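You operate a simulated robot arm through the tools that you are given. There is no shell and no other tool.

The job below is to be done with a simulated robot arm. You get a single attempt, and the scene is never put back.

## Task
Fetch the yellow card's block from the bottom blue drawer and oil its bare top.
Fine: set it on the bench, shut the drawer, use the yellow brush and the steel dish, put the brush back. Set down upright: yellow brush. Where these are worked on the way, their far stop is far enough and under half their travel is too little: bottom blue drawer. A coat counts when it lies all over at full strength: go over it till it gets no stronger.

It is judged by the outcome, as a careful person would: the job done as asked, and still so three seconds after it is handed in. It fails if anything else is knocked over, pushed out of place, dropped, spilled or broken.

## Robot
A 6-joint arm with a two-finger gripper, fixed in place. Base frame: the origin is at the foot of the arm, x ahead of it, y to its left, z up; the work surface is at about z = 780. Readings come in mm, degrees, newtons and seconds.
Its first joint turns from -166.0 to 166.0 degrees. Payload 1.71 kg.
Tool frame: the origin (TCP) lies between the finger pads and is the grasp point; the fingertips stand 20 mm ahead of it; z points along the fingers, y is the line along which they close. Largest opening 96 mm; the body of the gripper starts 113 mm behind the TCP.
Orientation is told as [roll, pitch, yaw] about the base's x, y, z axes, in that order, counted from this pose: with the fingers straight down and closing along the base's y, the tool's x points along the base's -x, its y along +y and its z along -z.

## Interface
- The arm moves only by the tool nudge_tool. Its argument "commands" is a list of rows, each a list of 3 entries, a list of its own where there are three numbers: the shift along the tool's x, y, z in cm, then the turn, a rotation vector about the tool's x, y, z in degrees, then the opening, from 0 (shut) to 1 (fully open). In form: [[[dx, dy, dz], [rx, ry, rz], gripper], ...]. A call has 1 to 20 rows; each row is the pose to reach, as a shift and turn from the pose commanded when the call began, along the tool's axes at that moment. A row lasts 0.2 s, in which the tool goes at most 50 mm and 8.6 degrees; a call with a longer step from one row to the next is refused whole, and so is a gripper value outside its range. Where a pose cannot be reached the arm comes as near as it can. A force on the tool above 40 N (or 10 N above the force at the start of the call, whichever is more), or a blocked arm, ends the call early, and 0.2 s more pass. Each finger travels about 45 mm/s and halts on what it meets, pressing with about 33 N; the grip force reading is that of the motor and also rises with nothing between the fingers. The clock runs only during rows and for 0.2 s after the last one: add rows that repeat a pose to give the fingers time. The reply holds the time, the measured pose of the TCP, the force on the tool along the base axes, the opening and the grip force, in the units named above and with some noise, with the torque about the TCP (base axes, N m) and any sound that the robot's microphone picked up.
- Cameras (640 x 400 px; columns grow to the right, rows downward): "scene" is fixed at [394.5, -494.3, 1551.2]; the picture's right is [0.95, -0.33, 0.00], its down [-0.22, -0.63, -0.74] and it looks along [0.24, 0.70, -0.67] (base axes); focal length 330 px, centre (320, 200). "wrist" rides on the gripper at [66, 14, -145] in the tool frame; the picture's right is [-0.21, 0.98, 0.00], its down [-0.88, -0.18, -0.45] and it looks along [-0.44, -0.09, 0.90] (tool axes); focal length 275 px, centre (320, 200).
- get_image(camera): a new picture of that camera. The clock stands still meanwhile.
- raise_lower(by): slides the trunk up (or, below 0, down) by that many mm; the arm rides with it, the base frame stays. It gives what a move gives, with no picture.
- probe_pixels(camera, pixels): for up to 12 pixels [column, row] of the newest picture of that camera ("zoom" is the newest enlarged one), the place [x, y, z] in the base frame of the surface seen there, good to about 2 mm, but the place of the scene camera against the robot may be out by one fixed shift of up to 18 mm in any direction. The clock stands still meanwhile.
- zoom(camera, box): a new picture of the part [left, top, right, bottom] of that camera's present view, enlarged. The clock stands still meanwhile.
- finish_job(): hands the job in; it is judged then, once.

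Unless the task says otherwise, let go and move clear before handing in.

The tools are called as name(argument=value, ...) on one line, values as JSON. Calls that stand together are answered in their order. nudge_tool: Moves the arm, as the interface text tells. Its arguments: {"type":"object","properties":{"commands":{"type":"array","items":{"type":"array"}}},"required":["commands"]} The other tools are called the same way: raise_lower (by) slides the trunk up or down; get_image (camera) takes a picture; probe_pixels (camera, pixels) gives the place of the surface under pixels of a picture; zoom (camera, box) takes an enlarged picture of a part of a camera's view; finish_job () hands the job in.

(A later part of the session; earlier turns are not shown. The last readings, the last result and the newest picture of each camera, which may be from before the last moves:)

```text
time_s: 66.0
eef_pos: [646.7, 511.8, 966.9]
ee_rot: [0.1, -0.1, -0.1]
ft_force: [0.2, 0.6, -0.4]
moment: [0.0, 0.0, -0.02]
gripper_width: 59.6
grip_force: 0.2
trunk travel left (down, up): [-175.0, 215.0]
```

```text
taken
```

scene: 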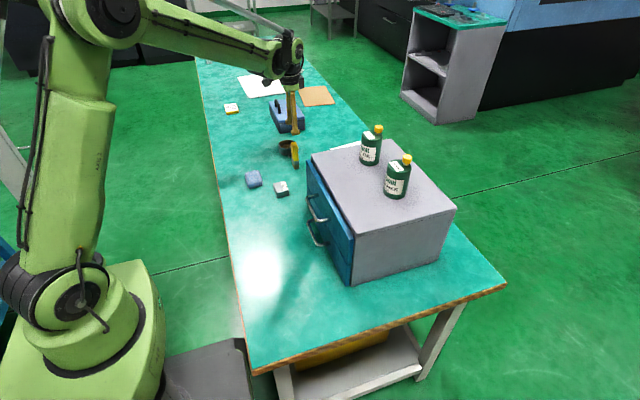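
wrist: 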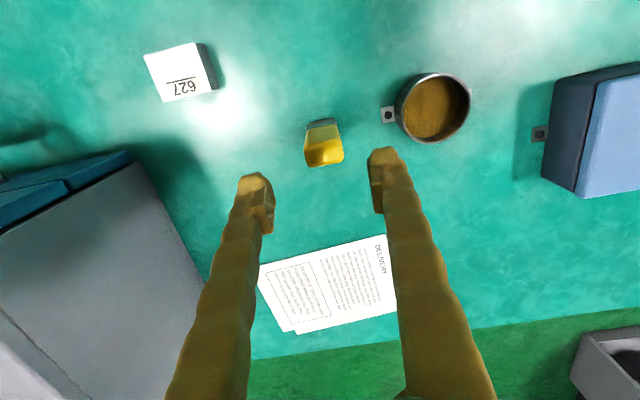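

This view shows the brush top (323,152), the dish (432,105) and the block (180,72) together. I'll zoom in and probe all three from here.

zoom(camera="wrist", box=[285, 100, 365, 180])

probe_pixels(camera="wrist", pixels=[[306, 146], [340, 142], [309, 165], [342, 160], [324, 152], [316, 122], [335, 120], [403, 105], [470, 103], [435, 73], [433, 140], [435, 105]])

zoom(camera="wrist", box=[130, 30, 230, 110])

probe_pixels(camera="zoom", pixels=[[130, 180], [320, 120], [400, 300], [180, 350], [240, 180], [420, 140], [290, 260], [150, 250]])

```text
5.00 times, centred on (325, 140) of wrist
```

zoom: 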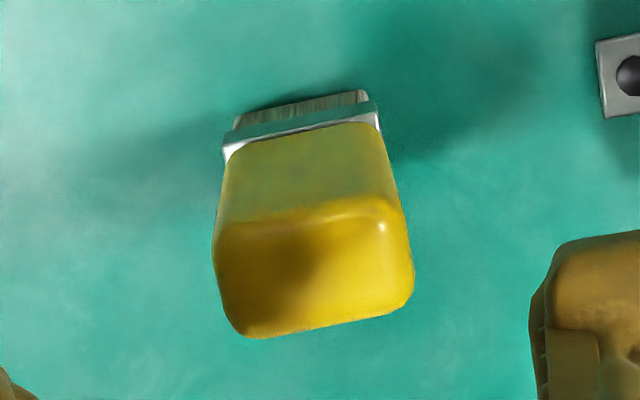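

```text
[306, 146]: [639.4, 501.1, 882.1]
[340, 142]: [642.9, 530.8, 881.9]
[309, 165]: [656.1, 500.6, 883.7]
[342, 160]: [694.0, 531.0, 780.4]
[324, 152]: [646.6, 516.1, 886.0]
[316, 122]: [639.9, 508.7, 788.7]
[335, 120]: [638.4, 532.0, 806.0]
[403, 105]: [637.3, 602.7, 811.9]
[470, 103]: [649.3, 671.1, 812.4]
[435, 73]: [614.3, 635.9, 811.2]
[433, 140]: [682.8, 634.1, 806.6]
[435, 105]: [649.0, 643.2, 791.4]
```

```text
5.00 times, centred on (180, 70) of wrist
```

zoom: 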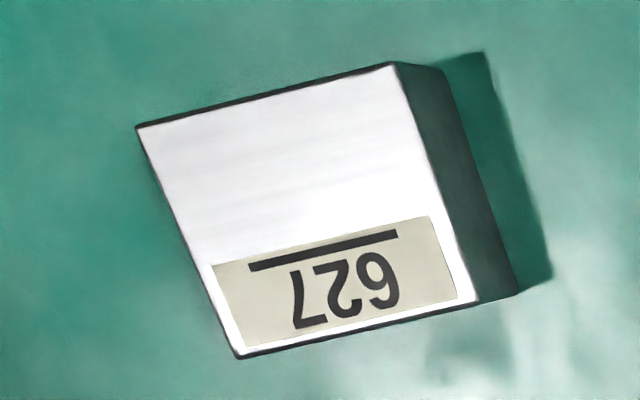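

```text
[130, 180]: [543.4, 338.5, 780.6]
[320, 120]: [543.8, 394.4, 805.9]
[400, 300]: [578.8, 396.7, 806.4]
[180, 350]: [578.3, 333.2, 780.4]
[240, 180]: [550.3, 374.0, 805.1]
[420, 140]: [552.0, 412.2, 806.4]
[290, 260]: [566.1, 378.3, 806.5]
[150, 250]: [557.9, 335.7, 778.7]
```

The brush centre is (647.5, 516), and the block's bare part spans about x 537–564, y 358–413. I'll shift 4 mm left, descend to z≈860 and close on the handle.

nudge_tool(commands=[[[-0.1, 0.4, 2.5], [0, 0, 0], 0.62], [[-0.1, 0.4, 6], [0, 0, 0], 0.62], [[-0.1, 0.4, 9], [0, 0, 0], 0.62], [[-0.1, 0.4, 10.7], [0, 0, 0], 0.62], [[-0.1, 0.4, 10.7], [0, 0, 0], 0.62]])

get_image(camera="wrist")

zoom(camera="scene", box=[250, 80, 340, 190])

```text
time_s: 67.2
eef_pos: [647.8, 516.1, 856.7]
ee_rot: [0.1, -0.1, -0.1]
ft_force: [-0.6, 0.0, -0.4]
moment: [-0.01, 0.02, -0.03]
gripper_width: 59.7
grip_force: 0.1
trunk travel left (down, up): [-175.0, 215.0]
```

```text
taken
```

wrist: 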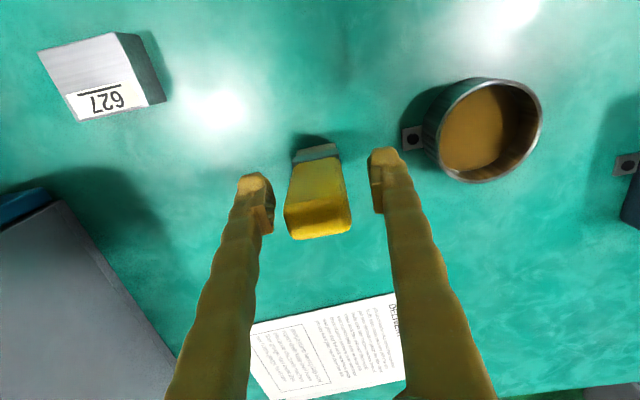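

```text
3.64 times, centred on (295, 135) of scene
```

zoom: 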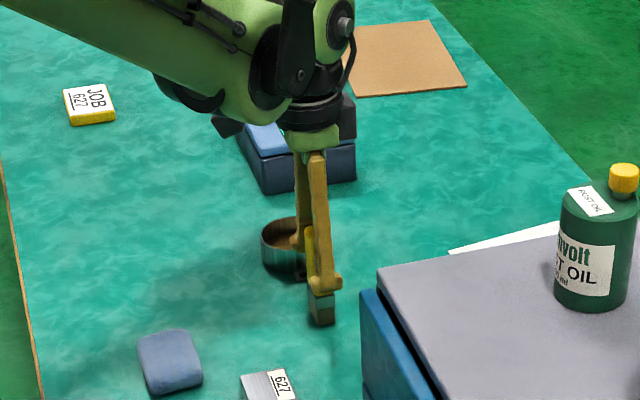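

The brush is centred between the fingers with the TCP at z=856.7. I'll close gently.

nudge_tool(commands=[[[0, 0, 0], [0, 0, 0], 0.5], [[0, 0, 0], [0, 0, 0], 0.4], [[0, 0, 0], [0, 0, 0], 0.34], [[0, 0, 0], [0, 0, 0], 0.28], [[0, 0, 0], [0, 0, 0], 0.22], [[0, 0, 0], [0, 0, 0], 0.22]])

get_image(camera="wrist")

```text
time_s: 68.5
eef_pos: [646.5, 517.7, 856.9]
ee_rot: [0.1, -0.1, -0.1]
ft_force: [-0.7, -0.6, 0.3]
moment: [-0.01, 0.01, -0.03]
gripper_width: 32.7
grip_force: 33.7
trunk travel left (down, up): [-175.0, 215.0]
```

```text
taken
```

wrist: 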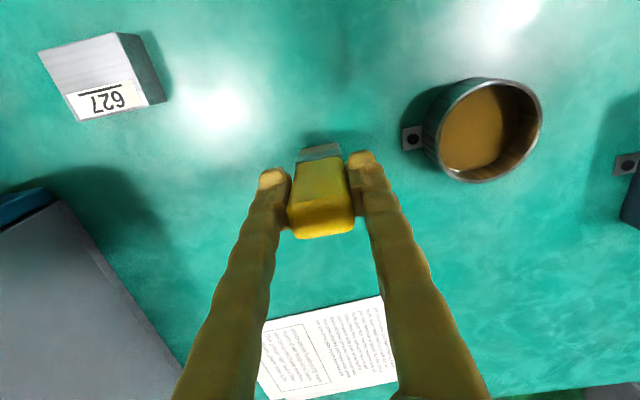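

The brush is held (32.7 mm, 34 N) with its bristle tips about 77 mm below the TCP. I'll lift it, carry it over the dish centre and stop with the bristles above the rim.

nudge_tool(commands=[[[0, 0, -1], [0, 0, 0], 0.22], [[0, 0, -4], [0, 0, 0], 0.22], [[0, 0, -7], [0, 0, 0], 0.22], [[-0.05, 3, -7], [0, 0, 0], 0.22], [[-0.1, 6.5, -7], [0, 0, 0], 0.22], [[-0.15, 10, -7], [0, 0, 0], 0.22], [[-0.2, 11.9, -7], [0, 0, 0], 0.22], [[-0.2, 11.9, -7], [0, 0, 0], 0.22]])

get_image(camera="wrist")

zoom(camera="scene", box=[240, 70, 340, 190])

```text
time_s: 70.3
eef_pos: [649.5, 635.5, 928.7]
ee_rot: [0.0, -0.2, -0.2]
ft_force: [-0.5, 0.6, -1.2]
moment: [0.03, 0.01, 0.02]
gripper_width: 32.6
grip_force: 33.3
trunk travel left (down, up): [-175.0, 215.0]
```

```text
taken
```

wrist: 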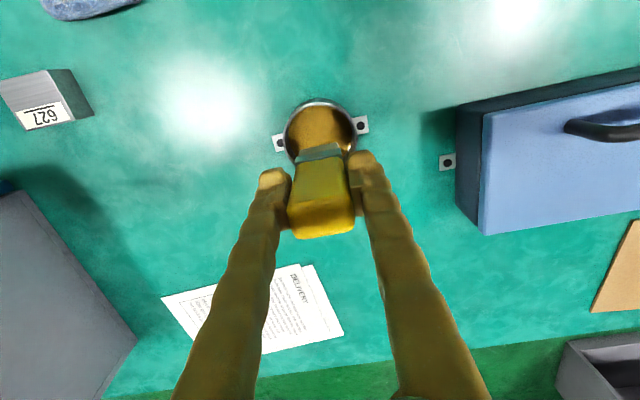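

```text
3.33 times, centred on (290, 130) of scene
```

zoom: 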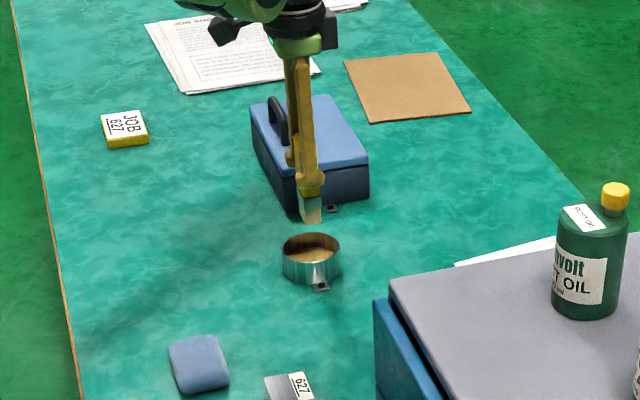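

The brush hangs over the dish centre at (649.5, 635.5). I'll lower it until the bristles touch the pad, watching the force.

nudge_tool(commands=[[[0, 0, 2.5], [0, 0, 0], 0.22], [[0, 0, 4.5], [0, 0, 0], 0.22], [[0, 0, 5.6], [0, 0, 0], 0.22], [[0, 0, 6.0], [0, 0, 0], 0.22], [[0, 0, 6.1], [0, 0, 0], 0.22], [[0, 0, 6.1], [0, 0, 0], 0.22]])

zoom(camera="scene", box=[250, 100, 330, 170])

get_image(camera="wrist")

```text
time_s: 71.8
eef_pos: [648.6, 636.5, 868.9]
ee_rot: [0.2, -0.2, 0.0]
ft_force: [1.2, 5.4, 23.1]
moment: [0.25, -0.1, 0.04]
gripper_width: 32.5
grip_force: 33.0
trunk travel left (down, up): [-175.0, 215.0]
```

```text
5.71 times, centred on (290, 135) of scene
```

zoom: 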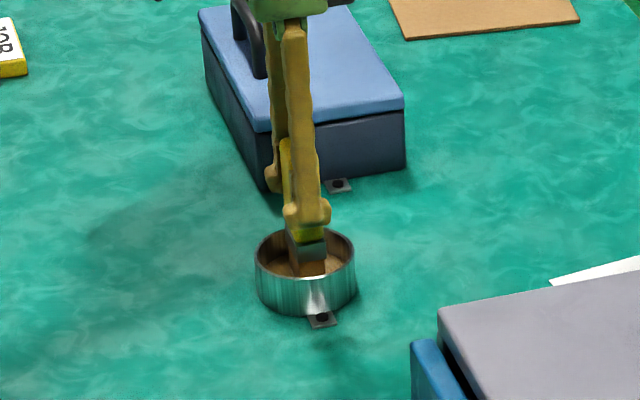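

```text
taken
```

wrist: 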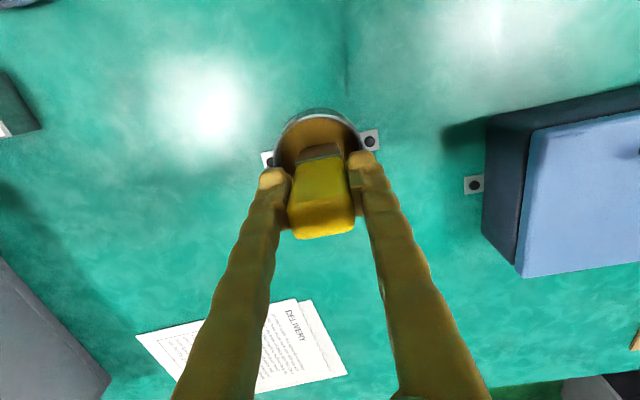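

The bristles met the pad at TCP z≈869 (+23 N), matching the 77 mm offset. I'll wait a moment to load the brush, then lift slowly and pause over the dish.

nudge_tool(commands=[[[0, 0, 0], [0, 0, 0], 0.22], [[0, 0, 0], [0, 0, 0], 0.22], [[0, 0, -0.3], [0, 0, 0], 0.22], [[0, 0, -1.2], [0, 0, 0], 0.22], [[0, 0, -2.5], [0, 0, 0], 0.22], [[0, 0, -4.5], [0, 0, 0], 0.22], [[0, 0, -6.5], [0, 0, 0], 0.22], [[0, 0, -6.5], [0, 0, 0], 0.22], [[0, 0, -6.5], [0, 0, 0], 0.22]])

zoom(camera="scene", box=[250, 100, 330, 170])

get_image(camera="wrist")

```text
time_s: 73.8
eef_pos: [649.1, 634.3, 932.1]
ee_rot: [0.1, -0.2, -0.1]
ft_force: [0.8, -0.1, -0.7]
moment: [0.01, 0.04, -0.01]
gripper_width: 32.5
grip_force: 33.3
trunk travel left (down, up): [-175.0, 215.0]
```

```text
5.71 times, centred on (290, 135) of scene
```

zoom: 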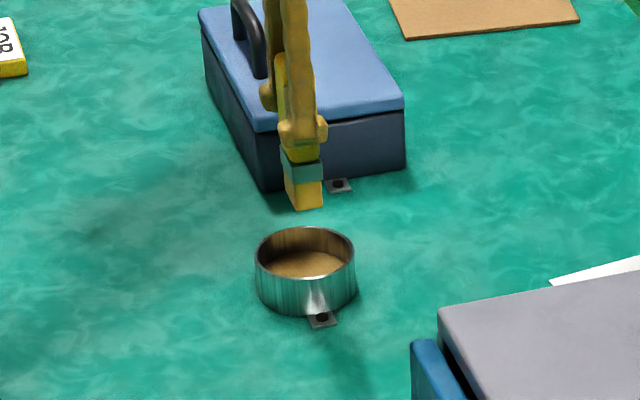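

```text
taken
```

wrist: 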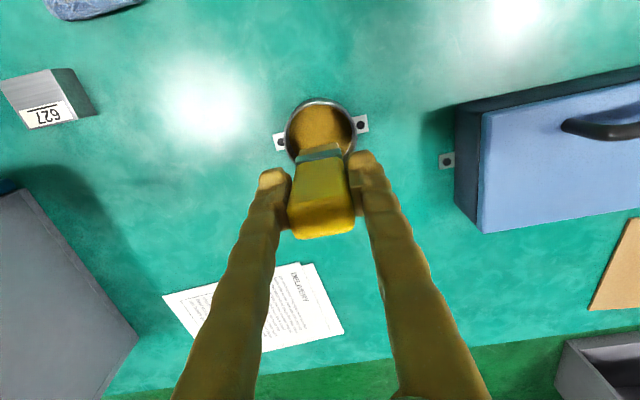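

The bristles are now amber, so the brush is loaded. I'll carry it over the middle of the block's bare area and stop a few millimetres above.

nudge_tool(commands=[[[1, -2.5, 0], [0, 0, 0], 0.22], [[2.5, -6, 0], [0, 0, 0], 0.22], [[4, -10, 0], [0, 0, 0], 0.22], [[5.6, -14, 0], [0, 0, 0], 0.22], [[7.2, -18, 0], [0, 0, 0], 0.22], [[8.8, -22, 0], [0, 0, 0], 0.22], [[10.0, -24.83, 0], [0, 0, 0], 0.22], [[10.0, -24.83, 1.5], [0, 0, 0], 0.22], [[10.0, -24.83, 3.5], [0, 0, 0], 0.22], [[10.0, -24.83, 3.5], [0, 0, 0], 0.22]])

get_image(camera="wrist")

zoom(camera="scene", box=[235, 130, 325, 210])

```text
time_s: 76.0
eef_pos: [549.5, 389.0, 895.3]
ee_rot: [0.2, 0.0, -0.1]
ft_force: [-1.2, -0.4, -0.9]
moment: [-0.01, 0.01, 0.0]
gripper_width: 32.7
grip_force: 33.2
trunk travel left (down, up): [-175.0, 215.0]
```

```text
taken
```

wrist: 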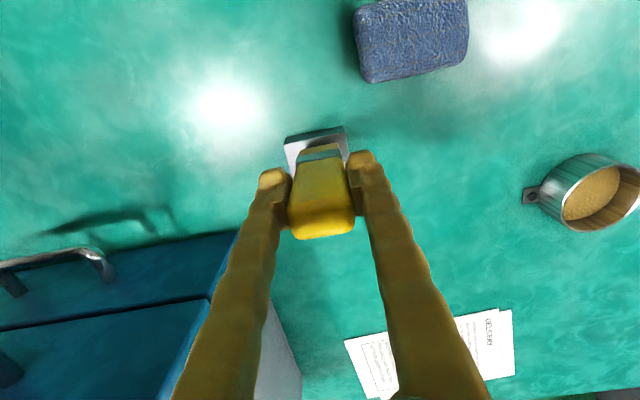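

```text
5.00 times, centred on (280, 170) of scene
```

zoom: 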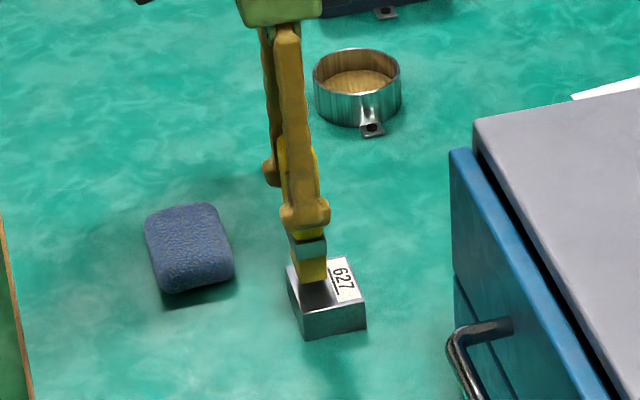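

The brush hangs over the block. I'll probe the visible block edges and the brush base to align exactly.

zoom(camera="wrist", box=[270, 110, 370, 190])

probe_pixels(camera="zoom", pixels=[[80, 195], [70, 150], [370, 130], [375, 85], [130, 230], [100, 260], [400, 180], [200, 180], [330, 150], [250, 160]])

```text
5.00 times, centred on (320, 150) of wrist
```

zoom: 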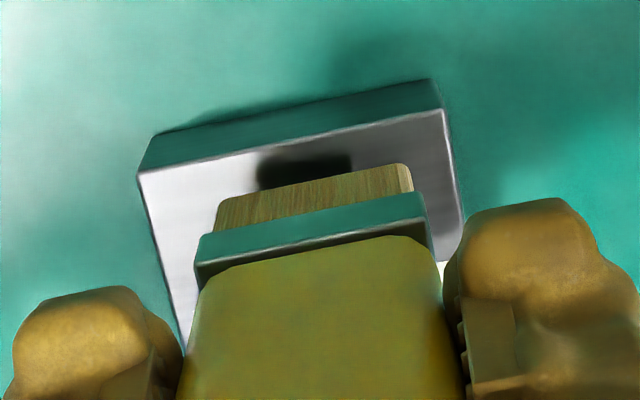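

```text
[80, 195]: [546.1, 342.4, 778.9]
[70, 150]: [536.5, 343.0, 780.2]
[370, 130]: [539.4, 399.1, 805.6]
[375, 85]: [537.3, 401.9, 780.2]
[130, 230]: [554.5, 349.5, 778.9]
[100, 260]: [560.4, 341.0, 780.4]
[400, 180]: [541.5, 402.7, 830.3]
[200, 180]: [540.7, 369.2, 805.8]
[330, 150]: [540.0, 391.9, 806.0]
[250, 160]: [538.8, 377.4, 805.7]
```

The bristle footprint is about 16 × 30 mm centred on the TCP, and the bare area is about x 537.5–564.5, y 358–412.5. I'll start at the near corner (544, 373) and lower to just above contact.

nudge_tool(commands=[[[0.55, -1.6, 0], [0, 0, 0], 0.22], [[0.55, -1.6, 0.7], [0, 0, 0], 0.22], [[0.55, -1.6, 1.1], [0, 0, 0], 0.22], [[0.55, -1.6, 1.25], [0, 0, 0], 0.22], [[0.55, -1.6, 1.25], [0, 0, 0], 0.22]])

```text
time_s: 77.2
eef_pos: [543.4, 371.6, 884.5]
ee_rot: [0.2, -0.1, 0.0]
ft_force: [0.6, 0.1, -0.9]
moment: [0.02, 0.03, 0.0]
gripper_width: 32.7
grip_force: 32.9
trunk travel left (down, up): [-175.0, 215.0]
```

The tool is at (543.4, 371.6, 884.5) with no contact yet. I'll lower in half-millimetre steps until the bristles press lightly.

nudge_tool(commands=[[[0, 0, 0.05], [0, 0, 0], 0.22], [[0, 0, 0.1], [0, 0, 0], 0.22], [[0, 0, 0.15], [0, 0, 0], 0.22], [[0, 0, 0.2], [0, 0, 0], 0.22]])

```text
time_s: 78.2
eef_pos: [544.1, 371.6, 882.2]
ee_rot: [0.1, -0.2, -0.1]
ft_force: [-0.4, 0.6, 14.0]
moment: [0.04, 0.0, 0.02]
gripper_width: 32.7
grip_force: 33.0
trunk travel left (down, up): [-175.0, 215.0]
```

Light contact, 14 N. I'll make the first stroke along +y across the block at this height and check the block stays put.

nudge_tool(commands=[[[0, 0.5, 0], [0, 0, 0], 0.22], [[0, 1.1, 0], [0, 0, 0], 0.22], [[0, 1.7, 0], [0, 0, 0], 0.22], [[0, 2.3, 0], [0, 0, 0], 0.22], [[0, 2.8, 0], [0, 0, 0], 0.22], [[0, 2.8, 0], [0, 0, 0], 0.22]])

get_image(camera="wrist")

zoom(camera="scene", box=[240, 150, 320, 210])

```text
time_s: 79.5
eef_pos: [542.1, 398.5, 883.2]
ee_rot: [0.1, -0.1, -0.1]
ft_force: [-0.2, -3.7, 11.7]
moment: [-0.28, 0.03, 0.01]
gripper_width: 33.0
grip_force: 32.7
trunk travel left (down, up): [-175.0, 215.0]
```

```text
taken
```

wrist: 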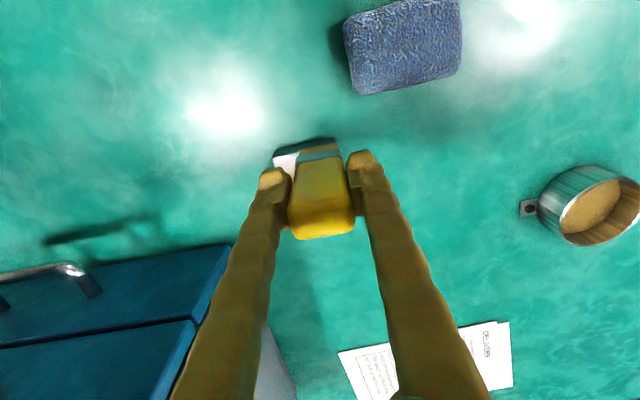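

```text
6.67 times, centred on (280, 180) of scene
```

zoom: 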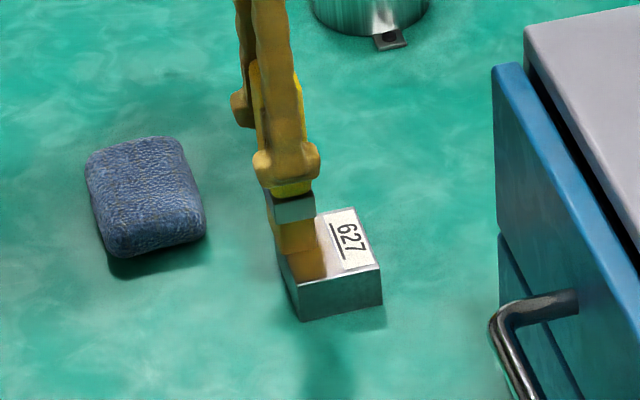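

The coat shows as amber where the brush passed, side force is only 3.7 N and the block hasn't moved. I'll continue back and forth over two more lanes toward the label.

nudge_tool(commands=[[[0, -0.7, 0], [0, 0, 0], 0.22], [[0, -1.4, 0], [0, 0, 0], 0.22], [[0, -2.1, 0], [0, 0, 0], 0.22], [[0, -2.8, 0], [0, 0, 0], 0.22], [[-0.7, -2.8, 0], [0, 0, 0], 0.22], [[-0.7, -2.1, 0], [0, 0, 0], 0.22], [[-0.7, -1.4, 0], [0, 0, 0], 0.22], [[-0.7, -0.7, 0], [0, 0, 0], 0.22], [[-0.7, 0, 0], [0, 0, 0], 0.22], [[-1.35, 0, 0], [0, 0, 0], 0.22], [[-1.35, -0.7, 0], [0, 0, 0], 0.22], [[-1.35, -1.4, 0], [0, 0, 0], 0.22], [[-1.35, -2.1, 0], [0, 0, 0], 0.22], [[-1.35, -2.8, 0], [0, 0, 0], 0.22], [[-1.35, -2.1, 0], [0, 0, 0], 0.22], [[-1.35, -1.4, 0], [0, 0, 0], 0.22], [[-1.35, -0.7, 0], [0, 0, 0], 0.22], [[-1.35, 0, 0], [0, 0, 0], 0.22]])

zoom(camera="scene", box=[240, 150, 320, 210])

get_image(camera="wrist")

```text
time_s: 83.3
eef_pos: [556.2, 399.2, 881.8]
ee_rot: [0.1, 0.0, -0.2]
ft_force: [-0.4, -3.0, 11.9]
moment: [-0.27, -0.02, -0.03]
gripper_width: 32.8
grip_force: 33.0
trunk travel left (down, up): [-175.0, 215.0]
```

```text
6.67 times, centred on (280, 180) of scene
```

zoom: 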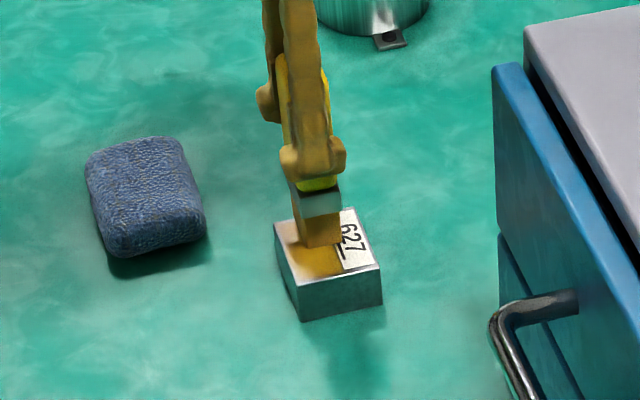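

```text
taken
```

wrist: 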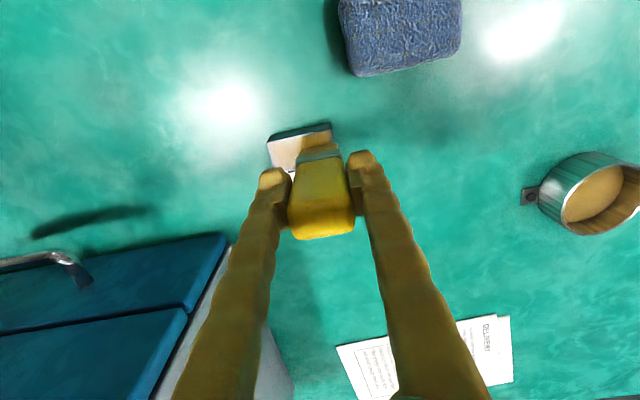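

I'll lift the brush and shift aside so both cameras can see how the coat lies.

nudge_tool(commands=[[[0, 0, -0.5], [0, 0, 0], 0.22], [[0, 0, -3], [0, 0, 0], 0.22], [[-3, 1, -5], [0, 0, 0], 0.22], [[-6, 3, -5], [0, 0, 0], 0.22], [[-8, 5, -5], [0, 0, 0], 0.22], [[-8, 5, -5], [0, 0, 0], 0.22]])

get_image(camera="wrist")

zoom(camera="scene", box=[250, 160, 310, 210])

```text
time_s: 84.8
eef_pos: [636.3, 448.5, 934.0]
ee_rot: [0.2, -0.1, -0.1]
ft_force: [0.5, 0.5, -0.2]
moment: [-0.03, 0.02, 0.0]
gripper_width: 32.7
grip_force: 32.8
trunk travel left (down, up): [-175.0, 215.0]
```

```text
taken
```

wrist: 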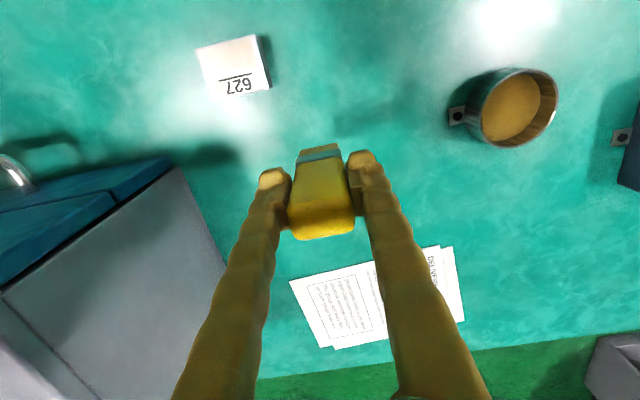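

```text
8.00 times, centred on (280, 185) of scene
```

zoom: 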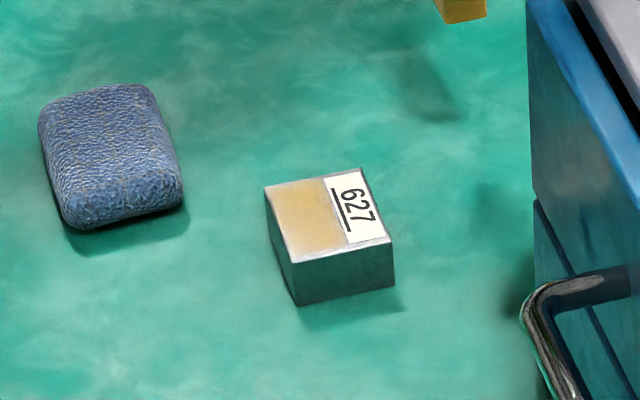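

zoom(camera="wrist", box=[190, 25, 280, 105])

zoom(camera="scene", box=[268, 176, 296, 200])

```text
5.00 times, centred on (235, 65) of wrist
```

zoom: 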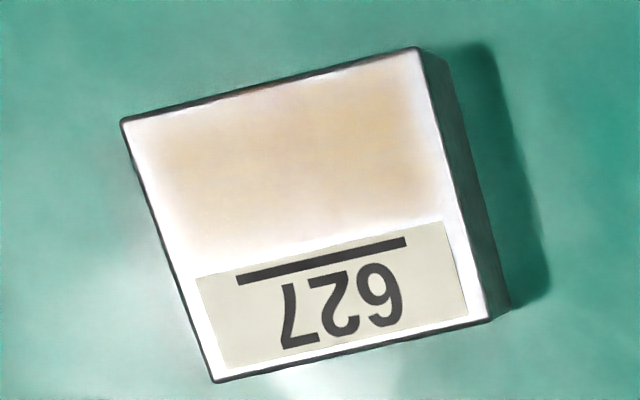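

```text
16.00 times, centred on (282, 188) of scene
```

zoom: 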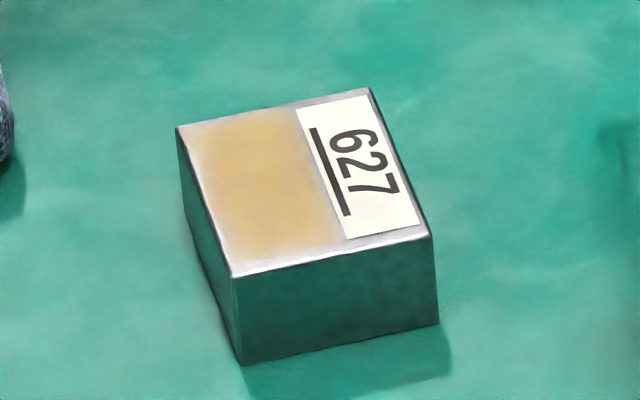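

The coat covers the bare part in the scene zoom but is fainter toward its edges, and the label is clean. I'll go over it again with wider strokes that overhang the edges, starting near the label end at (558, 404).

nudge_tool(commands=[[[2, -1, 0], [0, 0, 0], 0.22], [[5, -3, 0], [0, 0, 0], 0.22], [[7.8, -4.45, 0.5], [0, 0, 0], 0.22], [[7.8, -4.45, 3], [0, 0, 0], 0.22], [[7.8, -4.45, 4.7], [0, 0, 0], 0.22], [[7.8, -4.45, 4.95], [0, 0, 0], 0.22], [[7.8, -4.45, 4.95], [0, 0, 0], 0.22]])

```text
time_s: 86.3
eef_pos: [559.1, 403.2, 880.2]
ee_rot: [0.1, -0.1, -0.1]
ft_force: [-0.8, 0.2, 0.0]
moment: [0.0, -0.01, 0.01]
gripper_width: 32.5
grip_force: 32.8
trunk travel left (down, up): [-175.0, 215.0]
```

There's no force at z=880.2 here, lower than the earlier contact height, so I'll look before pressing further.

zoom(camera="scene", box=[250, 150, 310, 210])

zoom(camera="wrist", box=[250, 100, 370, 190])

nudge_tool(commands=[[[0, 0, 0], [0, 0, 0], 0.22], [[0, 0, 0], [0, 0, 0], 0.22]])

```text
6.67 times, centred on (280, 180) of scene
```

zoom: 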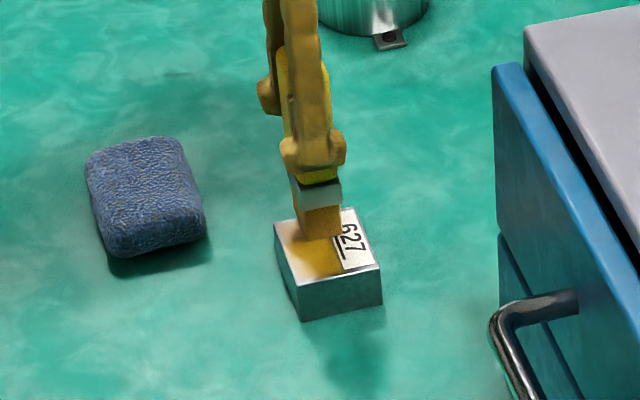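

```text
4.44 times, centred on (310, 145) of wrist
```

zoom: 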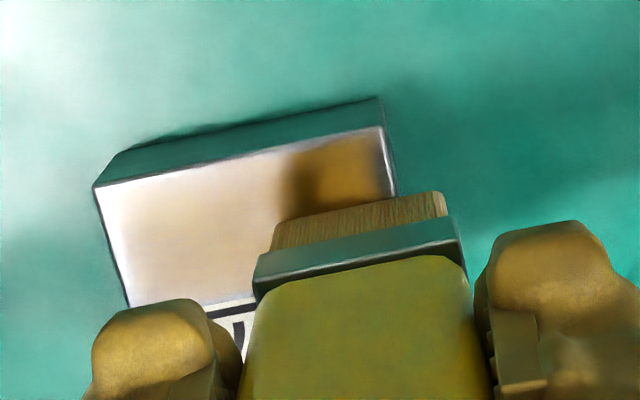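

```text
time_s: 87.0
eef_pos: [557.9, 404.6, 883.0]
ee_rot: [0.1, -0.1, -0.1]
ft_force: [0.6, 0.0, -0.5]
moment: [-0.01, 0.0, -0.01]
gripper_width: 33.1
grip_force: 31.9
trunk travel left (down, up): [-175.0, 215.0]
```

That was reading noise: it now says 883.0 with no contact. I'll lower in half-millimetre steps.

nudge_tool(commands=[[[0, 0, 0.05], [0, 0, 0], 0.22], [[0, 0, 0.1], [0, 0, 0], 0.22], [[0, 0, 0.1], [0, 0, 0], 0.22]])

```text
time_s: 87.8
eef_pos: [557.3, 405.3, 881.9]
ee_rot: [0.1, -0.2, -0.1]
ft_force: [2.4, 5.1, 23.3]
moment: [0.22, -0.28, 0.04]
gripper_width: 32.7
grip_force: 33.4
trunk travel left (down, up): [-175.0, 215.0]
```

23 N is a bit firm, so I'll ease up 0.4 mm and then stroke four lanes back and forth, moving from the label toward the near edge.

nudge_tool(commands=[[[0, 0, -0.04], [0, 0, 0], 0.22], [[0, -0.95, -0.04], [0, 0, 0], 0.22], [[0, -1.9, -0.04], [0, 0, 0], 0.22], [[0, -2.85, -0.04], [0, 0, 0], 0.22], [[0, -3.8, -0.04], [0, 0, 0], 0.22], [[0.6, -3.8, -0.04], [0, 0, 0], 0.22], [[0.6, -2.85, -0.04], [0, 0, 0], 0.22], [[0.6, -1.9, -0.04], [0, 0, 0], 0.22], [[0.6, -0.95, -0.04], [0, 0, 0], 0.22], [[0.6, 0, -0.04], [0, 0, 0], 0.22], [[1.2, 0, -0.04], [0, 0, 0], 0.22], [[1.2, -0.95, -0.04], [0, 0, 0], 0.22], [[1.2, -1.9, -0.04], [0, 0, 0], 0.22], [[1.2, -2.85, -0.04], [0, 0, 0], 0.22], [[1.2, -3.8, -0.04], [0, 0, 0], 0.22], [[1.8, -3.8, -0.04], [0, 0, 0], 0.22], [[1.8, -2.85, -0.04], [0, 0, 0], 0.22], [[1.8, -1.9, -0.04], [0, 0, 0], 0.22], [[1.8, -0.95, -0.04], [0, 0, 0], 0.22], [[1.8, 0, -0.04], [0, 0, 0], 0.22]])

zoom(camera="scene", box=[250, 150, 310, 210])

```text
time_s: 92.0
eef_pos: [540.3, 407.1, 881.5]
ee_rot: [0.0, -0.2, -0.2]
ft_force: [-0.5, -1.3, 4.1]
moment: [-0.06, 0.05, -0.04]
gripper_width: 32.8
grip_force: 32.8
trunk travel left (down, up): [-175.0, 215.0]
```

```text
6.67 times, centred on (280, 180) of scene
```

zoom: 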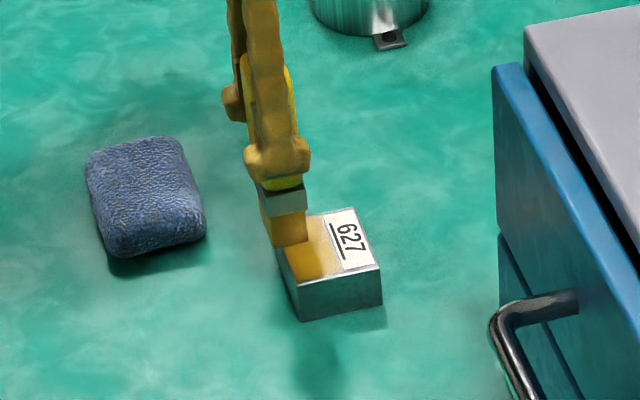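

The coat is clearly stronger, but force has dropped to 4 N. I'll press 0.4 mm more and stroke the four lanes back toward the label.

nudge_tool(commands=[[[0, 0, 0.04], [0, 0, 0], 0.22], [[0, -0.95, 0.04], [0, 0, 0], 0.22], [[0, -1.9, 0.04], [0, 0, 0], 0.22], [[0, -2.85, 0.04], [0, 0, 0], 0.22], [[0, -3.9, 0.04], [0, 0, 0], 0.22], [[-0.6, -3.9, 0.04], [0, 0, 0], 0.22], [[-0.6, -2.85, 0.04], [0, 0, 0], 0.22], [[-0.6, -1.9, 0.04], [0, 0, 0], 0.22], [[-0.6, -0.95, 0.04], [0, 0, 0], 0.22], [[-0.6, 0, 0.04], [0, 0, 0], 0.22], [[-1.2, 0, 0.04], [0, 0, 0], 0.22], [[-1.2, -0.95, 0.04], [0, 0, 0], 0.22], [[-1.2, -1.9, 0.04], [0, 0, 0], 0.22], [[-1.2, -2.85, 0.04], [0, 0, 0], 0.22], [[-1.2, -3.9, 0.04], [0, 0, 0], 0.22], [[-1.85, -3.9, 0.04], [0, 0, 0], 0.22], [[-1.85, -2.85, 0.04], [0, 0, 0], 0.22], [[-1.85, -1.9, 0.04], [0, 0, 0], 0.22], [[-1.85, -0.95, 0.04], [0, 0, 0], 0.22], [[-1.85, 0, 0.04], [0, 0, 0], 0.22]])

nudge_tool(commands=[[[0, 0, -0.5], [0, 0, 0], 0.22], [[0, 0, -3], [0, 0, 0], 0.22], [[-3, 1, -5], [0, 0, 0], 0.22], [[-6, 3, -5], [0, 0, 0], 0.22], [[-8, 5, -5], [0, 0, 0], 0.22], [[-8, 5, -5], [0, 0, 0], 0.22]])

zoom(camera="wrist", box=[190, 25, 280, 105])

zoom(camera="scene", box=[268, 176, 296, 200])

```text
time_s: 96.2
eef_pos: [558.3, 404.8, 881.1]
ee_rot: [0.1, -0.2, -0.1]
ft_force: [0.4, -0.9, 2.1]
moment: [-0.04, 0.05, 0.0]
gripper_width: 32.7
grip_force: 32.8
trunk travel left (down, up): [-175.0, 215.0]
```

```text
time_s: 97.5
eef_pos: [639.0, 456.7, 933.6]
ee_rot: [0.1, -0.1, -0.2]
ft_force: [-0.2, -0.1, -0.9]
moment: [-0.04, 0.04, 0.01]
gripper_width: 32.7
grip_force: 32.8
trunk travel left (down, up): [-175.0, 215.0]
```

```text
5.00 times, centred on (235, 65) of wrist
```

zoom: 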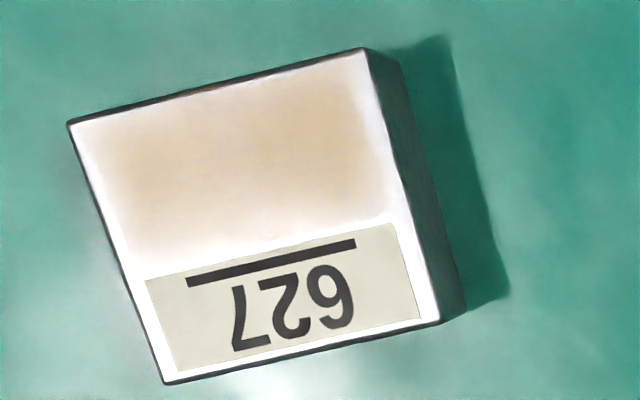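

```text
16.00 times, centred on (282, 188) of scene
```

zoom: 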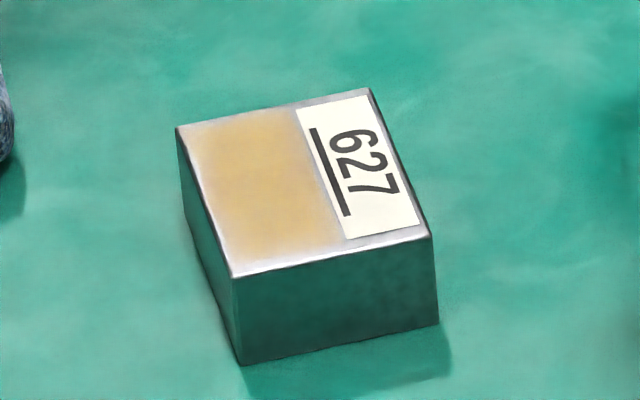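

The coat looks no stronger than after the first pass, so the brush may be running low. I'll load it again at the dish and go over once more to compare.

nudge_tool(commands=[[[-0.2, 3, 0], [0, 0, 0], 0.22], [[-0.4, 7, 0], [0, 0, 0], 0.22], [[-0.6, 11, 0], [0, 0, 0], 0.22], [[-0.8, 15, 0], [0, 0, 0], 0.22], [[-1.0, 17.9, 0], [0, 0, 0], 0.22], [[-1.0, 17.9, 0], [0, 0, 0], 0.22]])

get_image(camera="wrist")

zoom(camera="scene", box=[250, 90, 330, 170])

```text
time_s: 99.0
eef_pos: [648.6, 634.1, 931.7]
ee_rot: [0.1, -0.1, -0.2]
ft_force: [-1.1, -0.6, -0.9]
moment: [0.0, 0.03, 0.02]
gripper_width: 32.5
grip_force: 33.2
trunk travel left (down, up): [-175.0, 215.0]
```

```text
taken
```

wrist: 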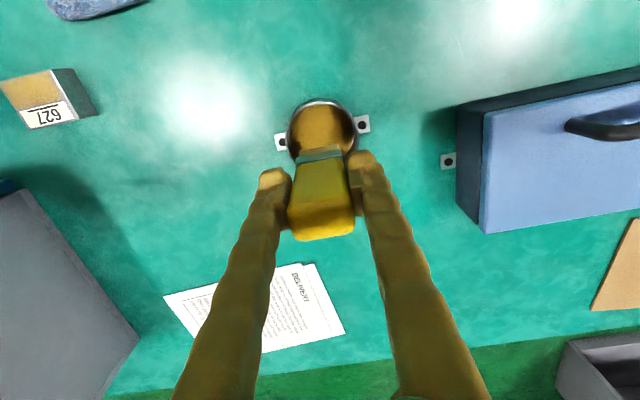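

```text
5.00 times, centred on (290, 130) of scene
```

zoom: 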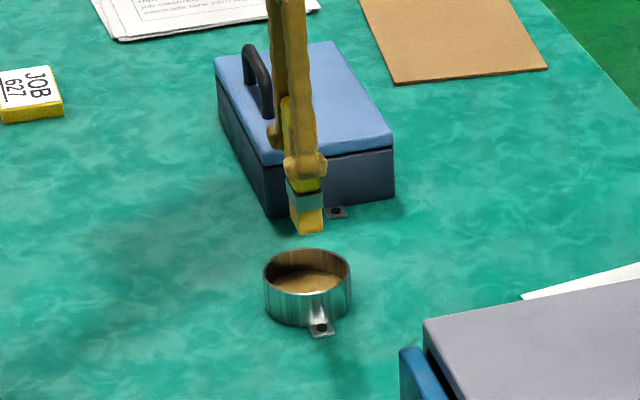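

From here the block is visible in the wrist view at (45,97) without glare. I'll zoom on it to see the coat's evenness before dipping.

zoom(camera="wrist", box=[0, 60, 100, 135])

nudge_tool(commands=[[[0, -0.2, 2.5], [0, 0, 0], 0.22], [[0, -0.2, 4.8], [0, 0, 0], 0.22], [[0, -0.2, 5.9], [0, 0, 0], 0.22], [[0, -0.2, 6.25], [0, 0, 0], 0.22], [[0, -0.2, 6.35], [0, 0, 0], 0.22], [[0, -0.2, 6.35], [0, 0, 0], 0.22]])

```text
5.33 times, centred on (50, 98) of wrist
```

zoom: 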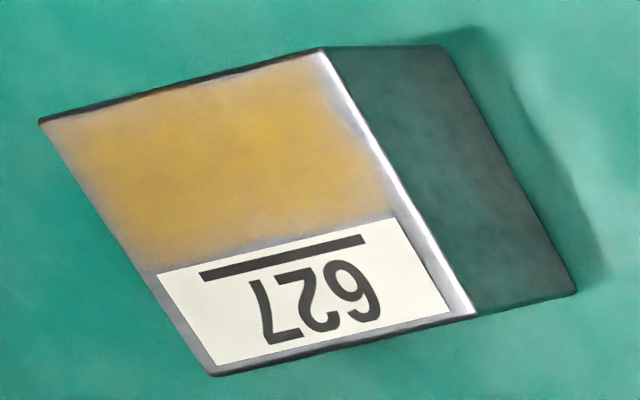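

```text
time_s: 100.3
eef_pos: [649.9, 631.3, 867.5]
ee_rot: [0.1, 0.0, -0.3]
ft_force: [-0.2, 0.6, 0.3]
moment: [-0.01, 0.0, -0.03]
gripper_width: 32.6
grip_force: 32.8
trunk travel left (down, up): [-175.0, 215.0]
```

The coat is amber over most of the bare area but thinner beside the label and along the edges. The bristles aren't touching the pad yet, so I'll lower a little more.

nudge_tool(commands=[[[0, 0, 0.05], [0, 0, 0], 0.22], [[0, 0, 0.1], [0, 0, 0], 0.22], [[0, 0, 0.1], [0, 0, 0], 0.22]])

```text
time_s: 101.2
eef_pos: [649.1, 631.0, 868.3]
ee_rot: [0.2, -0.1, -0.1]
ft_force: [1.7, -0.1, 3.9]
moment: [-0.09, -0.1, 0.02]
gripper_width: 32.6
grip_force: 33.1
trunk travel left (down, up): [-175.0, 215.0]
```

Light contact now (4 N). I'll press half a millimetre more, wait, then lift slowly.

nudge_tool(commands=[[[0, 0, 0.06], [0, 0, 0], 0.22], [[0, 0, 0.06], [0, 0, 0], 0.22], [[0, 0, 0.06], [0, 0, 0], 0.22], [[0, 0, 0.06], [0, 0, 0], 0.22], [[0, 0, -0.3], [0, 0, 0], 0.22], [[0, 0, -1.5], [0, 0, 0], 0.22], [[0, 0, -4], [0, 0, 0], 0.22], [[0, 0, -6.5], [0, 0, 0], 0.22], [[0, 0, -6.5], [0, 0, 0], 0.22], [[0, 0, -6.5], [0, 0, 0], 0.22]])

zoom(camera="scene", box=[250, 90, 330, 170])

```text
time_s: 103.3
eef_pos: [650.9, 632.9, 931.9]
ee_rot: [0.0, 0.0, -0.1]
ft_force: [0.3, -0.3, -1.4]
moment: [0.02, -0.02, 0.03]
gripper_width: 32.5
grip_force: 32.8
trunk travel left (down, up): [-175.0, 215.0]
```

```text
5.00 times, centred on (290, 130) of scene
```

zoom: 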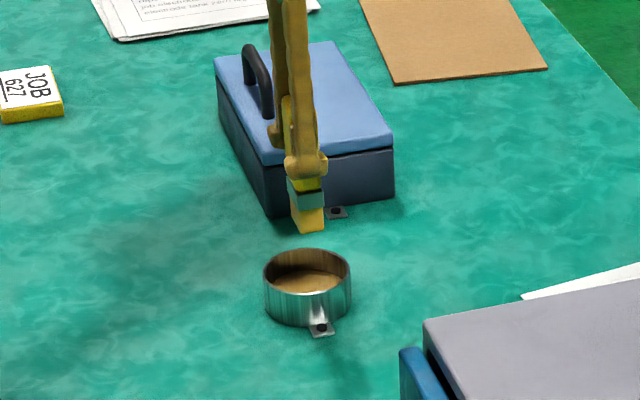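

The brush is loaded again. I'll carry it back to the label side of the bare area at about (560, 404).

nudge_tool(commands=[[[1, -3, 0], [0, 0, 0], 0.22], [[2.6, -7, 0], [0, 0, 0], 0.22], [[4.2, -11, 0], [0, 0, 0], 0.22], [[5.8, -15, 0], [0, 0, 0], 0.22], [[7.5, -19, 0], [0, 0, 0], 0.22], [[9.0, -22.7, 0], [0, 0, 0], 0.22], [[9.0, -22.7, 2], [0, 0, 0], 0.22], [[9.0, -22.7, 4], [0, 0, 0], 0.22], [[9.0, -22.7, 4.7], [0, 0, 0], 0.22], [[9.0, -22.7, 4.7], [0, 0, 0], 0.22]])

nudge_tool(commands=[[[0, 0, 0.05], [0, 0, 0], 0.22], [[0, 0, 0.1], [0, 0, 0], 0.22]])

```text
time_s: 105.5
eef_pos: [559.9, 404.8, 885.7]
ee_rot: [0.1, -0.2, -0.1]
ft_force: [0.3, -0.5, -0.9]
moment: [-0.01, -0.01, 0.01]
gripper_width: 32.9
grip_force: 32.6
trunk travel left (down, up): [-175.0, 215.0]
```

```text
time_s: 106.2
eef_pos: [559.5, 404.9, 883.1]
ee_rot: [0.2, -0.1, -0.1]
ft_force: [-0.5, -0.2, -0.3]
moment: [-0.02, -0.03, 0.0]
gripper_width: 32.6
grip_force: 33.3
trunk travel left (down, up): [-175.0, 215.0]
```

No contact yet at z≈883. I'll keep lowering in small steps.

nudge_tool(commands=[[[0, 0, 0.05], [0, 0, 0], 0.22], [[0, 0, 0.1], [0, 0, 0], 0.22], [[0, 0, 0.15], [0, 0, 0], 0.22]])

```text
time_s: 107.0
eef_pos: [558.6, 404.9, 882.0]
ee_rot: [0.1, -0.1, -0.1]
ft_force: [-0.5, 0.0, -0.6]
moment: [-0.02, 0.0, 0.03]
gripper_width: 32.7
grip_force: 32.7
trunk travel left (down, up): [-175.0, 215.0]
```

nudge_tool(commands=[[[0, 0, 0.04], [0, 0, 0], 0.22], [[0, 0, 0.08], [0, 0, 0], 0.22], [[0, 0, 0.08], [0, 0, 0], 0.22]])

```text
time_s: 107.8
eef_pos: [557.8, 404.1, 881.3]
ee_rot: [0.0, -0.1, -0.1]
ft_force: [-0.3, -0.2, -0.7]
moment: [0.02, 0.0, 0.0]
gripper_width: 32.9
grip_force: 32.9
trunk travel left (down, up): [-175.0, 215.0]
```

Still no force at 881.3, so the brush has perhaps ridden up a millimetre in the grip. I'll keep lowering in half-millimetre steps.

nudge_tool(commands=[[[0, 0, 0.04], [0, 0, 0], 0.22], [[0, 0, 0.08], [0, 0, 0], 0.22], [[0, 0, 0.08], [0, 0, 0], 0.22]])

```text
time_s: 108.5
eef_pos: [557.0, 404.6, 880.7]
ee_rot: [0.0, -0.1, -0.1]
ft_force: [2.3, 1.8, 13.1]
moment: [-0.01, -0.11, 0.0]
gripper_width: 32.7
grip_force: 32.6
trunk travel left (down, up): [-175.0, 215.0]
```

Contact at 880.7 with 13 N. I'll run the four lanes again, starting 2 mm closer to the label.

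nudge_tool(commands=[[[-0.2, 0, 0.02], [0, 0, 0], 0.22], [[-0.2, -0.95, 0.02], [0, 0, 0], 0.22], [[-0.2, -1.9, 0.02], [0, 0, 0], 0.22], [[-0.2, -2.85, 0.02], [0, 0, 0], 0.22], [[-0.2, -3.9, 0.02], [0, 0, 0], 0.22], [[0.4, -3.9, 0.02], [0, 0, 0], 0.22], [[0.4, -2.85, 0.02], [0, 0, 0], 0.22], [[0.4, -1.9, 0.02], [0, 0, 0], 0.22], [[0.4, -0.95, 0.02], [0, 0, 0], 0.22], [[0.4, 0, 0.02], [0, 0, 0], 0.22], [[1.0, 0, 0.02], [0, 0, 0], 0.22], [[1.0, -0.95, 0.02], [0, 0, 0], 0.22], [[1.0, -1.9, 0.02], [0, 0, 0], 0.22], [[1.0, -2.85, 0.02], [0, 0, 0], 0.22], [[1.0, -3.9, 0.02], [0, 0, 0], 0.22], [[1.7, -3.9, 0.02], [0, 0, 0], 0.22], [[1.7, -2.85, 0.02], [0, 0, 0], 0.22], [[1.7, -1.9, 0.02], [0, 0, 0], 0.22], [[1.7, -0.95, 0.02], [0, 0, 0], 0.22], [[1.7, 0, 0.02], [0, 0, 0], 0.22]])

zoom(camera="scene", box=[250, 150, 310, 210])

```text
time_s: 112.8
eef_pos: [542.3, 404.2, 880.5]
ee_rot: [0.1, -0.1, -0.2]
ft_force: [-1.0, -1.4, 3.4]
moment: [-0.08, 0.05, 0.03]
gripper_width: 32.9
grip_force: 33.0
trunk travel left (down, up): [-175.0, 215.0]
```

```text
6.67 times, centred on (280, 180) of scene
```

zoom: 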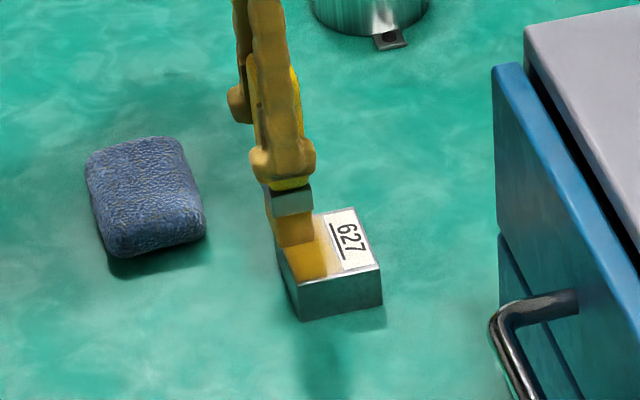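

The coat is deepening. I'll press a touch more and run the lanes back, with a little extra overhang at the near edge and at the label side.

nudge_tool(commands=[[[0.2, 0.2, 0.05], [0, 0, 0], 0.22], [[0.2, -0.95, 0.05], [0, 0, 0], 0.22], [[0.2, -1.9, 0.05], [0, 0, 0], 0.22], [[0.2, -2.85, 0.05], [0, 0, 0], 0.22], [[0.2, -4.0, 0.05], [0, 0, 0], 0.22], [[-0.5, -4.0, 0.05], [0, 0, 0], 0.22], [[-0.5, -2.85, 0.05], [0, 0, 0], 0.22], [[-0.5, -1.9, 0.05], [0, 0, 0], 0.22], [[-0.5, -0.95, 0.05], [0, 0, 0], 0.22], [[-0.5, 0.2, 0.05], [0, 0, 0], 0.22], [[-1.2, 0.2, 0.05], [0, 0, 0], 0.22], [[-1.2, -0.95, 0.05], [0, 0, 0], 0.22], [[-1.2, -1.9, 0.05], [0, 0, 0], 0.22], [[-1.2, -2.85, 0.05], [0, 0, 0], 0.22], [[-1.2, -4.0, 0.05], [0, 0, 0], 0.22], [[-1.8, -4.0, 0.05], [0, 0, 0], 0.22], [[-1.8, -2.85, 0.05], [0, 0, 0], 0.22], [[-1.8, -1.9, 0.05], [0, 0, 0], 0.22], [[-1.8, -0.95, 0.05], [0, 0, 0], 0.22], [[-1.8, 0.2, 0.05], [0, 0, 0], 0.22]])

nudge_tool(commands=[[[0, 0, -0.5], [0, 0, 0], 0.22], [[0, 0, -3], [0, 0, 0], 0.22], [[-2.5, 4, -5], [0, 0, 0], 0.22], [[-5, 8.5, -5], [0, 0, 0], 0.22], [[-7, 13, -5], [0, 0, 0], 0.22], [[-9, 17, -5], [0, 0, 0], 0.22], [[-9, 20, -5], [0, 0, 0], 0.22], [[-9, 22.5, -5], [0, 0, 0], 0.22], [[-9, 22.5, -5], [0, 0, 0], 0.22]])

zoom(camera="wrist", box=[0, 60, 100, 135])

zoom(camera="scene", box=[268, 176, 296, 200])

```text
time_s: 117.0
eef_pos: [559.9, 407.5, 880.9]
ee_rot: [0.1, -0.1, -0.1]
ft_force: [-0.9, -0.6, 4.3]
moment: [-0.05, 0.07, 0.0]
gripper_width: 32.6
grip_force: 33.2
trunk travel left (down, up): [-175.0, 215.0]
```

```text
refused: row 3 steps farther than a row can; nothing moved
```

```text
5.33 times, centred on (50, 98) of wrist
```

zoom: 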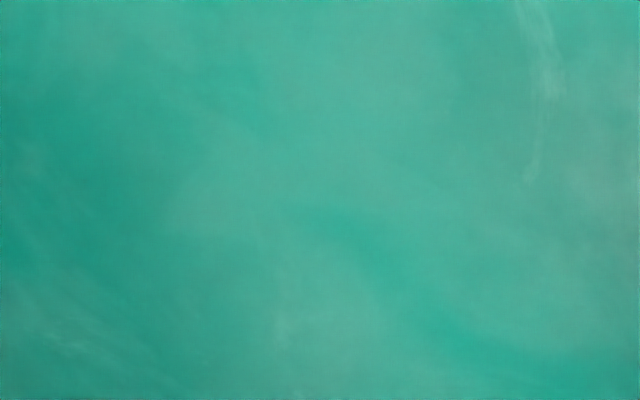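

```text
16.00 times, centred on (282, 188) of scene
```

zoom: 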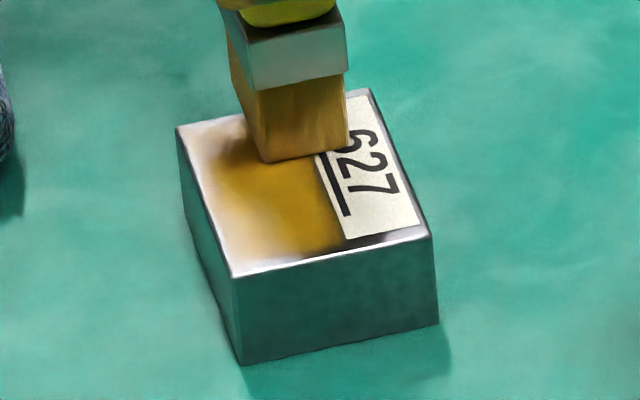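

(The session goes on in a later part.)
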